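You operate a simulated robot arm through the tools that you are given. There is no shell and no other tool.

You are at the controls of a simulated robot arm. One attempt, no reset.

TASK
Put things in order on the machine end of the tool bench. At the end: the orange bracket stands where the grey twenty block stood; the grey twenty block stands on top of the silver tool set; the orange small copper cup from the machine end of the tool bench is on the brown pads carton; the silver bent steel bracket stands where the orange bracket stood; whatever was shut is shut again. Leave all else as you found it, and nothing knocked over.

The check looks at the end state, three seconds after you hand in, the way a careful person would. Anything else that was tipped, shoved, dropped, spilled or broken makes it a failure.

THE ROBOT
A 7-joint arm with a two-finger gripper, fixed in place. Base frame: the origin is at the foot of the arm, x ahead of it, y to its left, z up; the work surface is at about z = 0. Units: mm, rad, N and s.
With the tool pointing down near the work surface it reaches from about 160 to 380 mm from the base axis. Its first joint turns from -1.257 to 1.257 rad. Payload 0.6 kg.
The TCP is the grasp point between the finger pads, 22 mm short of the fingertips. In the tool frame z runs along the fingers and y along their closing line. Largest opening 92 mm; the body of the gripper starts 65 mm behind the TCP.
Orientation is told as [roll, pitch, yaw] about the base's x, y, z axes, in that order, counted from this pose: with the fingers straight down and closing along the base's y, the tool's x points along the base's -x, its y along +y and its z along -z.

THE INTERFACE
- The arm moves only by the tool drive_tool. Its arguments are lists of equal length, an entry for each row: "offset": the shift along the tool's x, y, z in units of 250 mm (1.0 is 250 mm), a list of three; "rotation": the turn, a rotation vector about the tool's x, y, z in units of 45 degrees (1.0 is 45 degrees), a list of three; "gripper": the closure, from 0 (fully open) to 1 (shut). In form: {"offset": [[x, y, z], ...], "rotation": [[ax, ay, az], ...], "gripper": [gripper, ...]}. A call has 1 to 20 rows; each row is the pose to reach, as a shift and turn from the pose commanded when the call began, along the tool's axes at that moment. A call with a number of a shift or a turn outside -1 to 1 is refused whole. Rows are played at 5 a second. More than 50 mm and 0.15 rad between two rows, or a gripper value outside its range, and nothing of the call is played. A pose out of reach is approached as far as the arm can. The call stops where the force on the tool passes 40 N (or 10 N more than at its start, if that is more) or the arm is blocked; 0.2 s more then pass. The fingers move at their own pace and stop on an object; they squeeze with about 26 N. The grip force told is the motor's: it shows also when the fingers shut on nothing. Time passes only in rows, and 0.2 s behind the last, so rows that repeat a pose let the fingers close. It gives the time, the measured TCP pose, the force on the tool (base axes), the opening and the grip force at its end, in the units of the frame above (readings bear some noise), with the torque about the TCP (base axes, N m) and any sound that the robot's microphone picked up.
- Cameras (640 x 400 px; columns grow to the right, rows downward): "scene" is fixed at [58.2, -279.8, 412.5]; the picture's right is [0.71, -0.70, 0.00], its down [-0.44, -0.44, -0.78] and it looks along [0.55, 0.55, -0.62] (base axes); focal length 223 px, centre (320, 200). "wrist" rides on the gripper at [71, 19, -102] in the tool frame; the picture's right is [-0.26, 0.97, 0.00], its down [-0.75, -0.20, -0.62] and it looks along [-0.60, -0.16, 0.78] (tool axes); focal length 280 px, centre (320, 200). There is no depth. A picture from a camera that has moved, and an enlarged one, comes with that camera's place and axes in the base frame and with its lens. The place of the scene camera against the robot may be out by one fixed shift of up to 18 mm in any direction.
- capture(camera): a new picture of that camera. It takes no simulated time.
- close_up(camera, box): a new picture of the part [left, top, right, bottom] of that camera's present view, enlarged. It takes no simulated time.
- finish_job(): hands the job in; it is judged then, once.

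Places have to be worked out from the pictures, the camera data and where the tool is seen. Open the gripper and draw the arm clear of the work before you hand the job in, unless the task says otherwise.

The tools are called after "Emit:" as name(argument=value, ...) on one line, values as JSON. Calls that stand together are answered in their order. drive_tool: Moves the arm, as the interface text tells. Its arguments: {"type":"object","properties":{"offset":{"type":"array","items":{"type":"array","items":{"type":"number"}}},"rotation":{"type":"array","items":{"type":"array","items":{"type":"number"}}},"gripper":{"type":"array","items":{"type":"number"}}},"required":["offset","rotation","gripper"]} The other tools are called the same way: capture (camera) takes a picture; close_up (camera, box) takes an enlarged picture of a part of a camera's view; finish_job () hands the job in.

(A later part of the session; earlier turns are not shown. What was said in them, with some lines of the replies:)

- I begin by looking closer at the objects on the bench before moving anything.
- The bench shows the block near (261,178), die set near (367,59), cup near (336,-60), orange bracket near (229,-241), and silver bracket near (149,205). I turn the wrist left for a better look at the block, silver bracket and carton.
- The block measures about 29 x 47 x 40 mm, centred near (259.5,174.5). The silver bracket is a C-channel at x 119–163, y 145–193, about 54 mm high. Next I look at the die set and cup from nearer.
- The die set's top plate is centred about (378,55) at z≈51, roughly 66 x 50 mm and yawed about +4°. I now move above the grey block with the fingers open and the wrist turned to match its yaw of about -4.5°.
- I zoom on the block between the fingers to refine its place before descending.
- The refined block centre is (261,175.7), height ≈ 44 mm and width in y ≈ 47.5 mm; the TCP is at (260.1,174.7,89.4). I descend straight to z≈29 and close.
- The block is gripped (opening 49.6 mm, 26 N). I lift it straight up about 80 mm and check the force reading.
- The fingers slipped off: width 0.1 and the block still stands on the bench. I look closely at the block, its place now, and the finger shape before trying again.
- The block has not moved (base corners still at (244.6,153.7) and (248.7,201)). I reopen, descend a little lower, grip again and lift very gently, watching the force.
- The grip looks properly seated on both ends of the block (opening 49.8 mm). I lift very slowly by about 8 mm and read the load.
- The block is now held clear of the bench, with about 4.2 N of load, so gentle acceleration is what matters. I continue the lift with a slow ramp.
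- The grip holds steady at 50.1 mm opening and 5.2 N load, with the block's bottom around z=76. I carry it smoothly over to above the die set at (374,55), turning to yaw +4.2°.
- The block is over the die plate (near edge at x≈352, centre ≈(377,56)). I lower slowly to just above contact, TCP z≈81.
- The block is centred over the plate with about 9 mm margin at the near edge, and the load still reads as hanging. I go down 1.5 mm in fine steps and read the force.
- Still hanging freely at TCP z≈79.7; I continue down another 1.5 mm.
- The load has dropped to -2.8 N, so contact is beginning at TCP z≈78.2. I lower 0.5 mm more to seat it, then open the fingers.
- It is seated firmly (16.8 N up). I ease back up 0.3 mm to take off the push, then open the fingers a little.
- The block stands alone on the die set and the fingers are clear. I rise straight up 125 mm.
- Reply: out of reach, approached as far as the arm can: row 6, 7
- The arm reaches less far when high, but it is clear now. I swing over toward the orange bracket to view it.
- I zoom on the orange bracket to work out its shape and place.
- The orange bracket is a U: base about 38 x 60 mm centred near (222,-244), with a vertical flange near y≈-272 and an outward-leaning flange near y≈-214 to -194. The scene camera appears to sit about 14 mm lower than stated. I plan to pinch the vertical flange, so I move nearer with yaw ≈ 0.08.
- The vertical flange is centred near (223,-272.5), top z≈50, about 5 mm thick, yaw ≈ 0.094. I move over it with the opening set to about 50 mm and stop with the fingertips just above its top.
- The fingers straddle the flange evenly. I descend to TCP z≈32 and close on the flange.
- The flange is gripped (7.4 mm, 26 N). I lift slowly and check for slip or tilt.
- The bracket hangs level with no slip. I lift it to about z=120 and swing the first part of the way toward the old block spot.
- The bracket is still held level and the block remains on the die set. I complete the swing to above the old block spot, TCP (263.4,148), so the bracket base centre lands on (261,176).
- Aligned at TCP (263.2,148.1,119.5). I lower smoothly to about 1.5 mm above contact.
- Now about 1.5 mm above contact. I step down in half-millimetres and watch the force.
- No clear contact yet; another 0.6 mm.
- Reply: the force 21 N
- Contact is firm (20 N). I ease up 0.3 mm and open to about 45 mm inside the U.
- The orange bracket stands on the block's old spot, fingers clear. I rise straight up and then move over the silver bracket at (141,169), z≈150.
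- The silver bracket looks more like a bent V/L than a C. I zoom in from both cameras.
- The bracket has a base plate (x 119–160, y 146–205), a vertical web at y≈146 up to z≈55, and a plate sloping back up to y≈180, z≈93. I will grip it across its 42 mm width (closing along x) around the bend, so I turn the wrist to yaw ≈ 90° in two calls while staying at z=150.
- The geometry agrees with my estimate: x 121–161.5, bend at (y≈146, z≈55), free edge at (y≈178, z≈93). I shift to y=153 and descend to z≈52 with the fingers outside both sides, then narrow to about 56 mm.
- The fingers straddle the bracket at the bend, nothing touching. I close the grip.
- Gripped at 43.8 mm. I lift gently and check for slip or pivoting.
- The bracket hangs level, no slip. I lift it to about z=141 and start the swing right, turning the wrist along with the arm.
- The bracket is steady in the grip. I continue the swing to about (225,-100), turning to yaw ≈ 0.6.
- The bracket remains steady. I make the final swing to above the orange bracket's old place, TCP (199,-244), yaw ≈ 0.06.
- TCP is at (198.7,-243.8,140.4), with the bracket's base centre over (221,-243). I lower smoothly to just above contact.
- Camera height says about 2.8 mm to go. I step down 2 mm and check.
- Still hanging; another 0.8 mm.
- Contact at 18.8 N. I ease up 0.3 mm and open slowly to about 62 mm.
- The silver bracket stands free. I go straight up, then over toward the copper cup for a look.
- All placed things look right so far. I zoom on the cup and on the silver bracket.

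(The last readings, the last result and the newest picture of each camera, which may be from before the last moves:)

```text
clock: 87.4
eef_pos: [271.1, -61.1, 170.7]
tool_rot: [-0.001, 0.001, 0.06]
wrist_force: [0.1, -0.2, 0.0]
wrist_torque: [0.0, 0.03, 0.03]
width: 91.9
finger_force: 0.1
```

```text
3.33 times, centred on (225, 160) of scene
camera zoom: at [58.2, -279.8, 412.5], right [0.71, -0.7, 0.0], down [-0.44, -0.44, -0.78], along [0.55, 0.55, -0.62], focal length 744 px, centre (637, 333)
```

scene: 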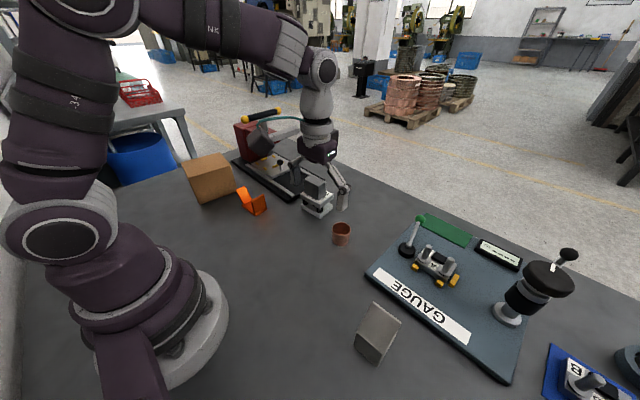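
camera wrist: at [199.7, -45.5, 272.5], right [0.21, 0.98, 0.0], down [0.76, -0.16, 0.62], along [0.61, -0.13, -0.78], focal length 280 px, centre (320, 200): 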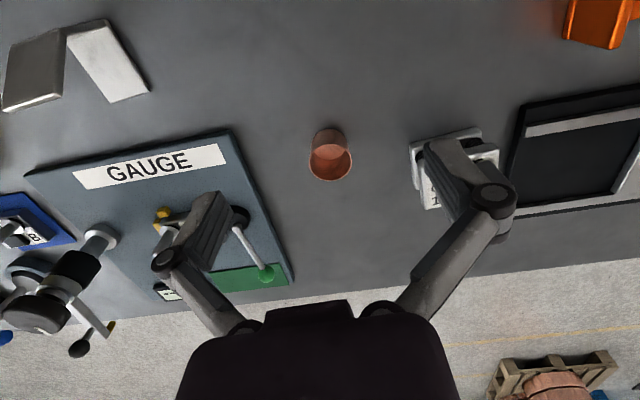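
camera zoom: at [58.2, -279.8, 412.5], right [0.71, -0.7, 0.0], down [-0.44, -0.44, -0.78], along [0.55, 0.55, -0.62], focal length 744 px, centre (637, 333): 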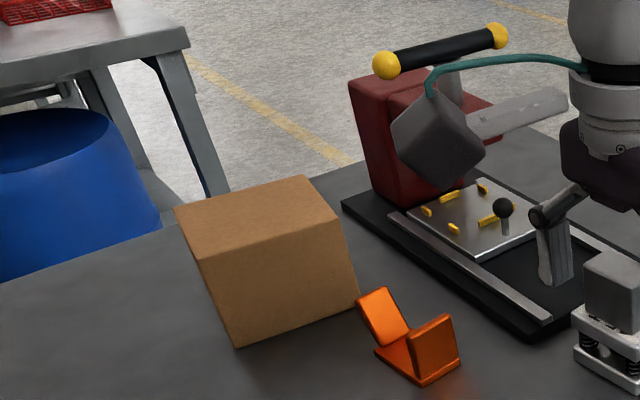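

The cup is a cylinder about 42 mm across and 33 mm high at (342,-63.5). The carton top is near z≈86 with corners about (158,296), (267,279), (283,379) and (176,397). I move above the cup with the opening near 70 mm.

Emit:
drive_tool(offset=[[-0.06, -0.006, 0.04], [-0.13, -0.013, 0.1], [-0.2, -0.02, 0.18], [-0.26, -0.027, 0.26], [-0.28, -0.03, 0.31], [-0.28, -0.03, 0.322]], rotation=[[0, 0, 0], [0, 0, 0], [0, 0, 0], [0, 0, 0], [0, 0, 0], [0, 0, 0]], gripper=[0, 0.24, 0.24, 0.24, 0.24, 0.24])

Emit:
capture(camera="wrist")

Emit:
close_up(camera="wrist", box=[240, 80, 400, 180])

```text
clock: 88.8
eef_pos: [339.8, -64.3, 90.1]
tool_rot: [-0.001, 0.0, 0.059]
wrist_force: [-0.5, 0.1, 0.3]
wrist_torque: [0.0, -0.05, 0.01]
width: 69.8
finger_force: 0.1
```

```text
taken
camera wrist: at [268.7, -49.7, 191.8], right [0.2, 0.98, 0.0], down [0.76, -0.16, 0.63], along [0.61, -0.13, -0.78], focal length 280 px, centre (320, 200)
```

wrist: 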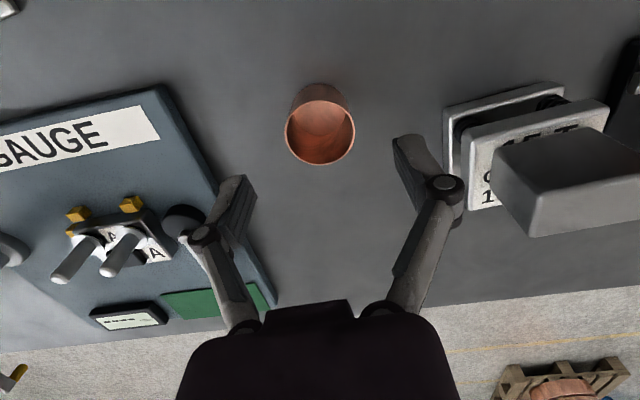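

```text
4.00 times, centred on (320, 130) of wrist
camera zoom: at [268.7, -49.7, 191.8], right [0.2, 0.98, 0.0], down [0.76, -0.16, 0.63], along [0.61, -0.13, -0.78], focal length 1122 px, centre (320, 480)
```

zoom: 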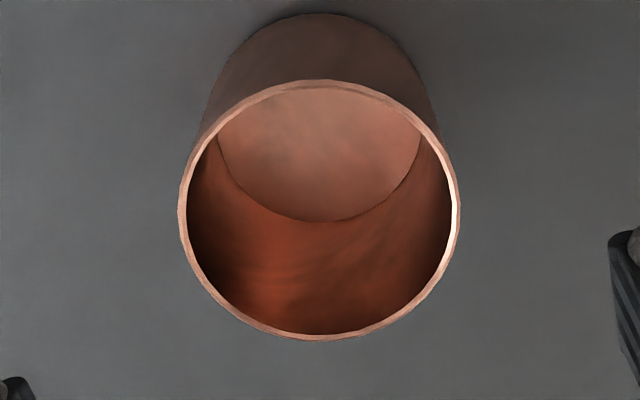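

The cup centre is (341.5,-64.6), right under the TCP (340.7,-64.4). I descend to z≈26 and close gently.

Emit:
drive_tool(offset=[[-0.003, 0, 0.05], [-0.003, 0, 0.12], [-0.003, 0, 0.19], [-0.003, 0, 0.235], [-0.003, 0, 0.255], [-0.003, 0, 0.255], [-0.003, 0, 0.255], [-0.003, 0, 0.255], [-0.003, 0, 0.255], [-0.003, 0, 0.255], [-0.003, 0, 0.255]], rotation=[[0, 0, 0], [0, 0, 0], [0, 0, 0], [0, 0, 0], [0, 0, 0], [0, 0, 0], [0, 0, 0], [0, 0, 0], [0, 0, 0], [0, 0, 0], [0, 0, 0]], gripper=[0.24, 0.24, 0.24, 0.24, 0.24, 0.35, 0.45, 0.55, 1, 1, 1])

Emit:
capture(camera="wrist")

```text
clock: 91.2
eef_pos: [339.8, -63.1, 27.1]
tool_rot: [-0.001, 0.0, 0.059]
wrist_force: [-0.5, 0.1, 3.0]
wrist_torque: [-0.03, -0.03, 0.0]
width: 39.2
finger_force: 25.7
```

```text
taken
camera wrist: at [270.1, -49.0, 127.6], right [0.2, 0.98, 0.0], down [0.76, -0.16, 0.63], along [0.61, -0.13, -0.78], focal length 280 px, centre (320, 200)
```

wrist: 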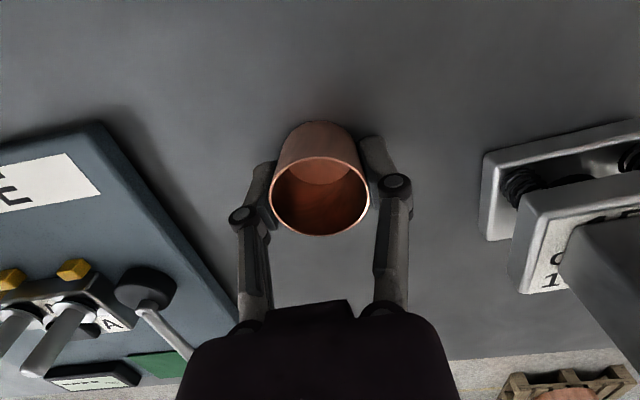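

The cup is gripped at 39.2 mm. I lift it slowly at first to z≈130 and draw back to about (290,0), keeping clear of the block on the die set.

Emit:
drive_tool(offset=[[0, 0, -0.003], [0, 0, -0.01], [0, 0, -0.025], [0, 0, -0.055], [0, 0, -0.1], [0, 0, -0.155], [0, 0, -0.215], [0, 0, -0.28], [0, 0, -0.34], [0, 0, -0.39], [0, 0, -0.4176], [0.0077, 0.011, -0.4176], [0.027, 0.0375, -0.4176], [0.054, 0.075, -0.4176], [0.083, 0.115, -0.4176], [0.111, 0.155, -0.4176], [0.138, 0.193, -0.4176], [0.163, 0.228, -0.4176], [0.182, 0.255, -0.4176], [0.192, 0.268, -0.4176]], rotation=[[0, 0, 0], [0, 0, 0], [0, 0, 0], [0, 0, 0], [0, 0, 0], [0, 0, 0], [0, 0, 0], [0, 0, 0], [0, 0, 0], [0, 0, 0], [0, 0, 0], [0, 0, 0], [0, 0, 0], [0, 0, 0], [0, 0, 0], [0, 0, 0], [0, 0, 0], [0, 0, 0], [0, 0, 0], [0, 0, 0]], gripper=[1, 1, 1, 1, 1, 1, 1, 1, 1, 1, 1, 1, 1, 1, 1, 1, 1, 1, 1, 1])

Emit:
capture(camera="wrist")

```text
clock: 95.4
eef_pos: [288.7, -0.3, 130.6]
tool_rot: [0.002, 0.0, 0.059]
wrist_force: [0.2, 0.2, -0.3]
wrist_torque: [-0.01, 0.0, 0.03]
width: 39.3
finger_force: 26.1
```

```text
taken
camera wrist: at [217.7, 14.8, 232.4], right [0.2, 0.98, 0.0], down [0.76, -0.16, 0.63], along [0.61, -0.13, -0.78], focal length 280 px, centre (320, 200)
```

wrist: 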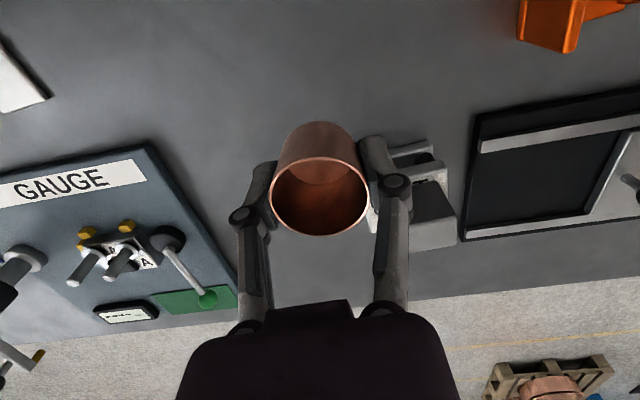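

The cup is held upright. I carry it to about (265,150), turning the wrist to yaw ≈ 0.45.

Emit:
drive_tool(offset=[[0.0007, 0.0068, 0], [0.0027, 0.026, 0], [0.0058, 0.0558, 0], [0.0098, 0.0946, 0], [0.0146, 0.14, 0], [0.0199, 0.1914, 0], [0.0257, 0.2467, 0], [0.0315, 0.3025, 0], [0.0373, 0.3583, 0], [0.0431, 0.4136, 0], [0.0484, 0.465, 0], [0.0532, 0.5105, 0], [0.0572, 0.5492, 0], [0.0603, 0.579, 0], [0.0623, 0.5982, 0], [0.063, 0.605, 0]], rotation=[[0, 0, -0.0056], [0, 0, -0.0214], [0, 0, -0.0459], [0, 0, -0.0777], [0, 0, -0.115], [0, 0, -0.1573], [0, 0, -0.2026], [0, 0, -0.2485], [0, 0, -0.2944], [0, 0, -0.3397], [0, 0, -0.382], [0, 0, -0.4194], [0, 0, -0.4511], [0, 0, -0.4756], [0, 0, -0.4914], [0, 0, -0.497]], gripper=[1, 1, 1, 1, 1, 1, 1, 1, 1, 1, 1, 1, 1, 1, 1, 1])

Emit:
capture(camera="wrist")

Emit:
capture(camera="scene")

```text
clock: 98.8
eef_pos: [263.4, 149.4, 130.2]
tool_rot: [0.001, 0.001, 0.45]
wrist_force: [-0.1, -0.3, -1.1]
wrist_torque: [-0.01, 0.03, 0.04]
width: 39.2
finger_force: 25.7
```

```text
taken
camera wrist: at [192.4, 136.1, 232.1], right [-0.18, 0.98, 0.0], down [0.77, 0.14, 0.62], along [0.61, 0.11, -0.78], focal length 280 px, centre (320, 200)
```

wrist: 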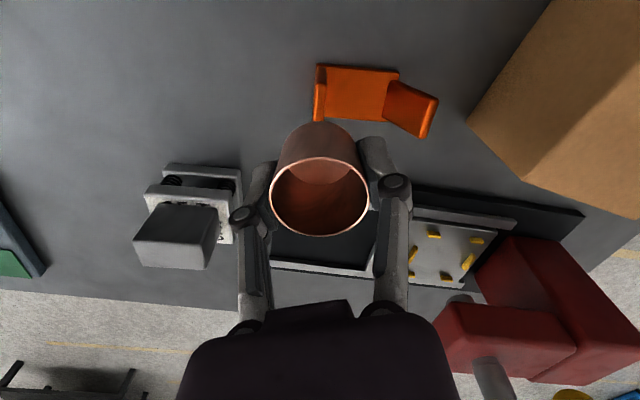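

```text
taken
```

scene: 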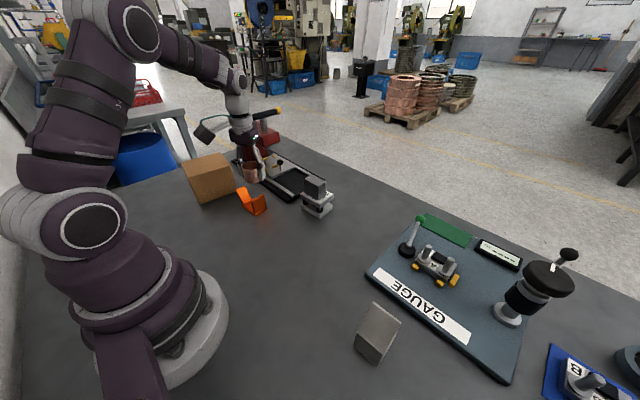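

The carton's front-right top corner checks out at about (266,283,86). I carry the cup on to above (196,322), cup bottom about 104 mm high, turning to yaw ≈ 0.9.

Emit:
drive_tool(offset=[[-0.0005, 0.0066, 0], [-0.0018, 0.0253, 0], [-0.0039, 0.0548, 0], [-0.0066, 0.0933, 0], [-0.0098, 0.1394, 0], [-0.0135, 0.1916, 0], [-0.0175, 0.2484, 0], [-0.0217, 0.3082, 0], [-0.026, 0.3695, 0], [-0.0303, 0.4308, 0], [-0.0345, 0.4906, 0], [-0.0385, 0.5474, 0], [-0.0422, 0.5996, 0], [-0.0454, 0.6457, 0], [-0.0481, 0.6842, 0], [-0.0502, 0.7137, 0], [-0.0515, 0.7324, 0], [-0.052, 0.739, 0]], rotation=[[0, 0, -0.0051], [0, 0, -0.0197], [0, 0, -0.0425], [0, 0, -0.0723], [0, 0, -0.1081], [0, 0, -0.1486], [0, 0, -0.1926], [0, 0, -0.2389], [0, 0, -0.2865], [0, 0, -0.3341], [0, 0, -0.3804], [0, 0, -0.4244], [0, 0, -0.4649], [0, 0, -0.5007], [0, 0, -0.5305], [0, 0, -0.5533], [0, 0, -0.5679], [0, 0, -0.573]], gripper=[1, 1, 1, 1, 1, 1, 1, 1, 1, 1, 1, 1, 1, 1, 1, 1, 1, 1])

Emit:
capture(camera="wrist")

Emit:
close_up(camera="scene", box=[150, 90, 310, 220])

```text
clock: 102.6
eef_pos: [195.2, 322.7, 131.3]
tool_rot: [0.0, 0.0, 0.902]
wrist_force: [-1.2, 1.4, 0.6]
wrist_torque: [-0.01, -0.01, 0.0]
width: 38.9
finger_force: 26.0
```

```text
taken
camera wrist: at [136.7, 278.6, 232.6], right [-0.59, 0.81, 0.0], down [0.63, 0.46, 0.63], along [0.5, 0.37, -0.78], focal length 280 px, centre (320, 200)
```

wrist: 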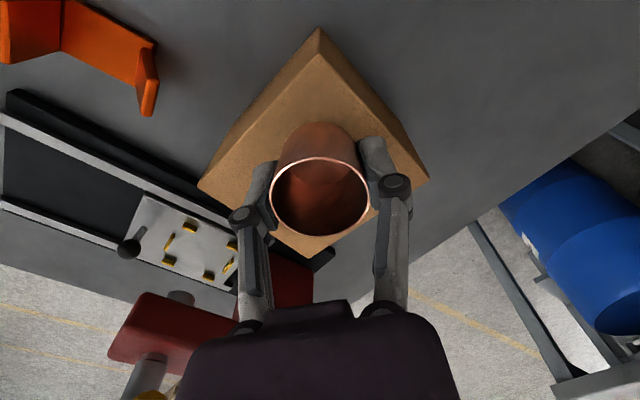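

```text
3.08 times, centred on (230, 155) of scene
camera zoom: at [58.2, -279.8, 412.5], right [0.71, -0.7, 0.0], down [-0.44, -0.44, -0.78], along [0.55, 0.55, -0.62], focal length 687 px, centre (597, 338)
```

zoom: 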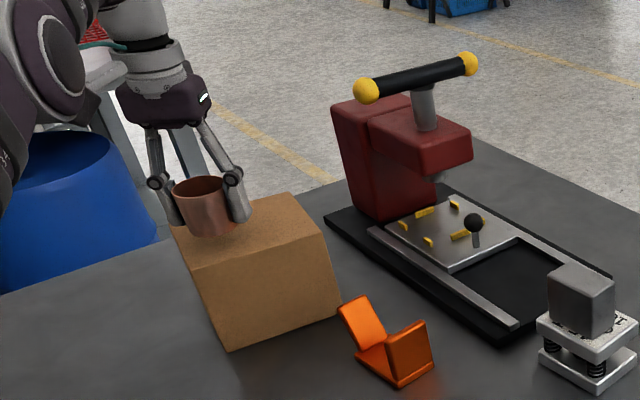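

The cup is over the carton with about 32 mm from its centre to both nearest edges, and the carton's top at z≈86. I lower to about 2 mm above contact.

Emit:
drive_tool(offset=[[0, 0, 0.003], [0, 0, 0.01], [0, 0, 0.02], [0, 0, 0.032], [0, 0, 0.044], [0, 0, 0.055], [0, 0, 0.063], [0, 0, 0.067], [0, 0, 0.067]], rotation=[[0, 0, 0], [0, 0, 0], [0, 0, 0], [0, 0, 0], [0, 0, 0], [0, 0, 0], [0, 0, 0], [0, 0, 0], [0, 0, 0]], gripper=[1, 1, 1, 1, 1, 1, 1, 1, 1])

Emit:
close_up(camera="scene", box=[180, 130, 260, 180])

```text
clock: 104.6
eef_pos: [195.0, 321.8, 114.3]
tool_rot: [-0.001, -0.002, 0.898]
wrist_force: [3.1, -0.6, 17.1]
wrist_torque: [0.0, -0.02, -0.01]
width: 39.3
finger_force: 25.7
```

```text
8.00 times, centred on (220, 155) of scene
camera zoom: at [58.2, -279.8, 412.5], right [0.71, -0.7, 0.0], down [-0.44, -0.44, -0.78], along [0.55, 0.56, -0.62], focal length 1786 px, centre (1120, 560)
```

zoom: 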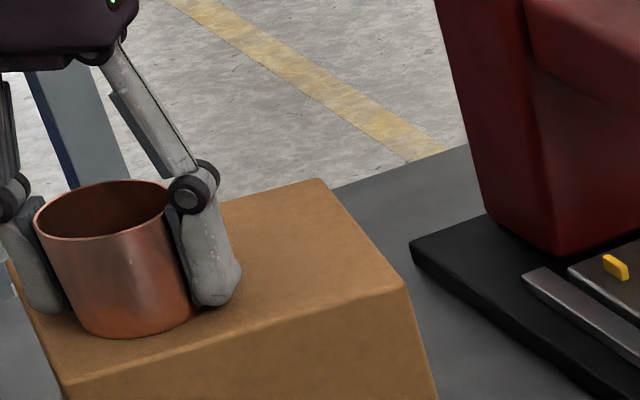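

Contact is already made (17 N up) at TCP z≈114, so the carton top is at about z=88. I ease up 0.4 mm, then open gradually.

Emit:
drive_tool(offset=[[0, 0, -0.0012], [0, 0, -0.0016], [0, 0, -0.0016], [0, 0, -0.0016], [0, 0, -0.0016], [0, 0, -0.0016], [0, 0, -0.0016], [0, 0, -0.0016]], rotation=[[0, 0, 0], [0, 0, 0], [0, 0, 0], [0, 0, 0], [0, 0, 0], [0, 0, 0], [0, 0, 0], [0, 0, 0]], gripper=[1, 1, 0.55, 0.5, 0.45, 0.35, 0.3, 0.3])

Emit:
capture(camera="wrist")

Emit:
close_up(camera="scene", box=[170, 110, 266, 210])

```text
clock: 106.4
eef_pos: [194.8, 320.1, 113.8]
tool_rot: [0.002, 0.001, 0.9]
wrist_force: [0.1, 0.8, -0.6]
wrist_torque: [-0.02, 0.01, -0.01]
width: 64.2
finger_force: 0.0
```

```text
taken
camera wrist: at [137.2, 277.8, 215.6], right [-0.59, 0.81, 0.0], down [0.63, 0.46, 0.62], along [0.5, 0.37, -0.78], focal length 280 px, centre (320, 200)
```

wrist: 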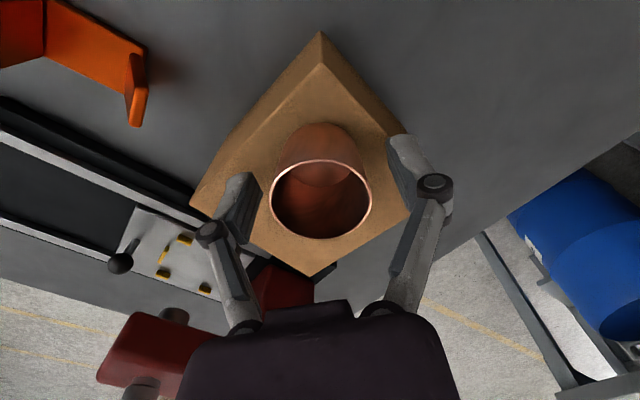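

```text
4.00 times, centred on (218, 160) of scene
camera zoom: at [58.2, -279.8, 412.5], right [0.71, -0.7, 0.0], down [-0.44, -0.44, -0.78], along [0.55, 0.55, -0.62], focal length 893 px, centre (728, 360)
```

zoom: 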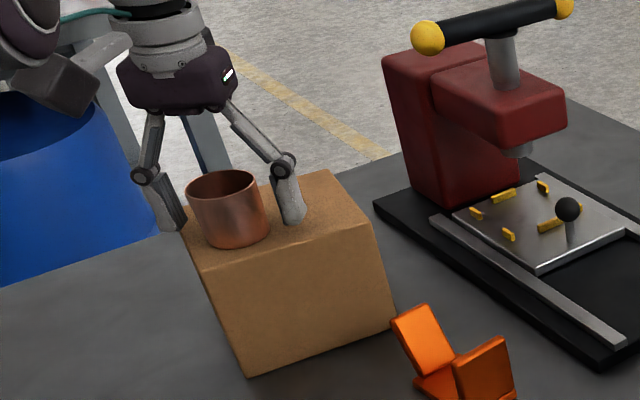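

The cup stands alone on the carton and the fingers are clear. I rise straight up 36 mm, then draw back toward the base and up.

Emit:
drive_tool(offset=[[0, 0, -0.015], [0, 0, -0.045], [0, 0, -0.08], [0, 0, -0.115], [0, 0, -0.144], [0.05, -0.006, -0.16], [0.12, -0.015, -0.18], [0.2, -0.026, -0.22], [0.29, -0.038, -0.27], [0.38, -0.05, -0.33], [0.46, -0.06, -0.38]], rotation=[[0, 0, 0], [0, 0, 0], [0, 0, 0], [0, 0, 0], [0, 0, 0], [0, 0, 0], [0, 0, 0], [0, 0, 0], [0, 0, 0], [0, 0, 0], [0, 0, 0]], gripper=[0.25, 0.2, 0.2, 0.2, 0.2, 0.2, 0.1, 0, 0, 0, 0])

Emit:
capture(camera="wrist")

Emit:
capture(camera="scene")

```text
clock: 108.8
eef_pos: [136.6, 223.3, 209.9]
tool_rot: [0.001, 0.001, 0.899]
wrist_force: [-0.5, 0.0, -0.6]
wrist_torque: [-0.04, 0.0, -0.02]
width: 92.1
finger_force: 0.0
```

```text
taken
camera wrist: at [77.8, 178.8, 311.2], right [-0.59, 0.81, 0.0], down [0.63, 0.46, 0.63], along [0.5, 0.37, -0.78], focal length 280 px, centre (320, 200)
```

wrist: 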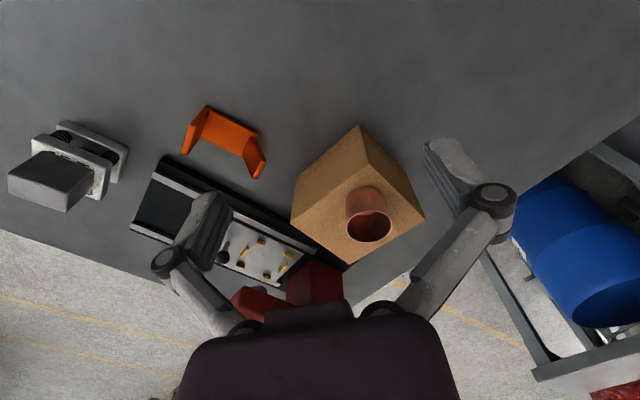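

```text
taken
```

scene: 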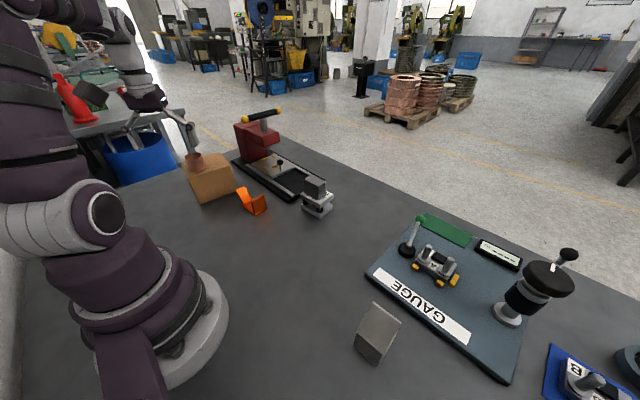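

All four objects stand as asked: block on the die set, orange bracket on the block's spot, silver bracket on the orange's spot (centre ≈(221,-244)), and cup on the carton. I draw the arm further back and up, then take a last check.

Emit:
drive_tool(offset=[[0.05, -0.054, -0.03], [0.1, -0.108, -0.06], [0.15, -0.16, -0.1], [0.2, -0.215, -0.13], [0.256, -0.27, -0.16], [0.256, -0.27, -0.16]], rotation=[[0, 0, 0], [0, 0, 0], [0, 0, 0], [0, 0, 0], [0, 0, 0], [0, 0, 0]], gripper=[0, 0, 0, 0, 0, 0])

Emit:
capture(camera="wrist")

Emit:
close_up(camera="scene", box=[170, 110, 370, 235])

Emit:
close_up(camera="scene", box=[320, 200, 640, 400])

```text
clock: 110.2
eef_pos: [146.6, 131.6, 251.3]
tool_rot: [0.0, 0.0, 0.901]
wrist_force: [-1.0, -0.1, -0.2]
wrist_torque: [0.0, 0.02, -0.01]
width: 91.9
finger_force: 0.0
```

```text
taken
camera wrist: at [90.2, 86.7, 352.4], right [-0.59, 0.81, 0.0], down [0.63, 0.46, 0.63], along [0.5, 0.37, -0.78], focal length 280 px, centre (320, 200)
```

wrist: 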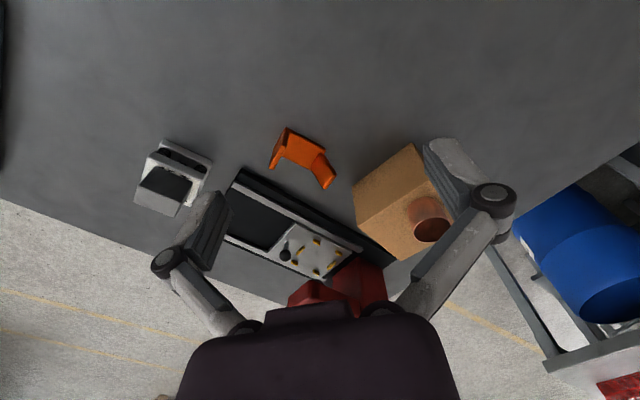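

```text
3.20 times, centred on (270, 172) of scene
camera zoom: at [58.2, -279.8, 412.5], right [0.71, -0.7, 0.0], down [-0.44, -0.44, -0.78], along [0.55, 0.55, -0.62], focal length 714 px, centre (480, 288)
```

zoom: 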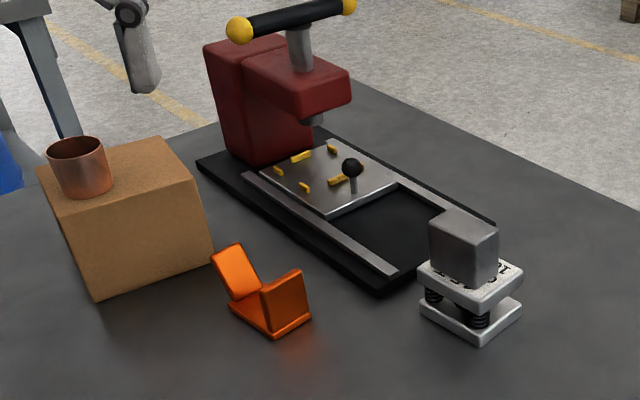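

```text
2.00 times, centred on (480, 300) of scene
camera zoom: at [58.2, -279.8, 412.5], right [0.71, -0.7, 0.0], down [-0.44, -0.44, -0.78], along [0.55, 0.55, -0.62], focal length 446 px, centre (0, 0)
```

zoom: 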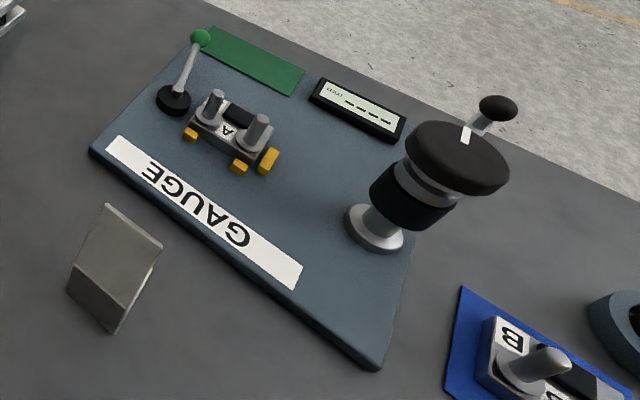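

The last pictures show all four objects standing where they should be, and the press, gauge board and carton look undisturbed. The gripper is open and the arm is clear, so I hand in the job.

Emit:
finish_job()

```text
The job is handed in.
```

The job is handed in, and my last pictures show all four objects standing where the task asked. No result from the check came back, so this is my own reading of the pictures.

| Object | Where it is now |
|---|---|
| Grey twenty block | On top of the silver tool set, roughly centred on its top plate |
| Orange bracket | Where the block stood, facing as before, base centred at about (261, 176) mm |
| Silver bent steel bracket | Where the orange bracket stood, centred at about (221, -244) mm |
| Orange small copper cup | Upright on the brown pads carton, in the corner nearest the arm, about 11 mm in from the edges |

- **Silver bracket:** it is turned about 90° from how it first faced, because I rotated the wrist while carrying it. The task did not give a direction.
- **Slip:** my first grip on the block slipped as I lifted. The block stayed upright in its place, and a slower second lift worked.
- **Everything else:** I opened nothing, so there was nothing to shut again. The press, gauge board and carton look undisturbed. The gripper is open and the arm is drawn clear.
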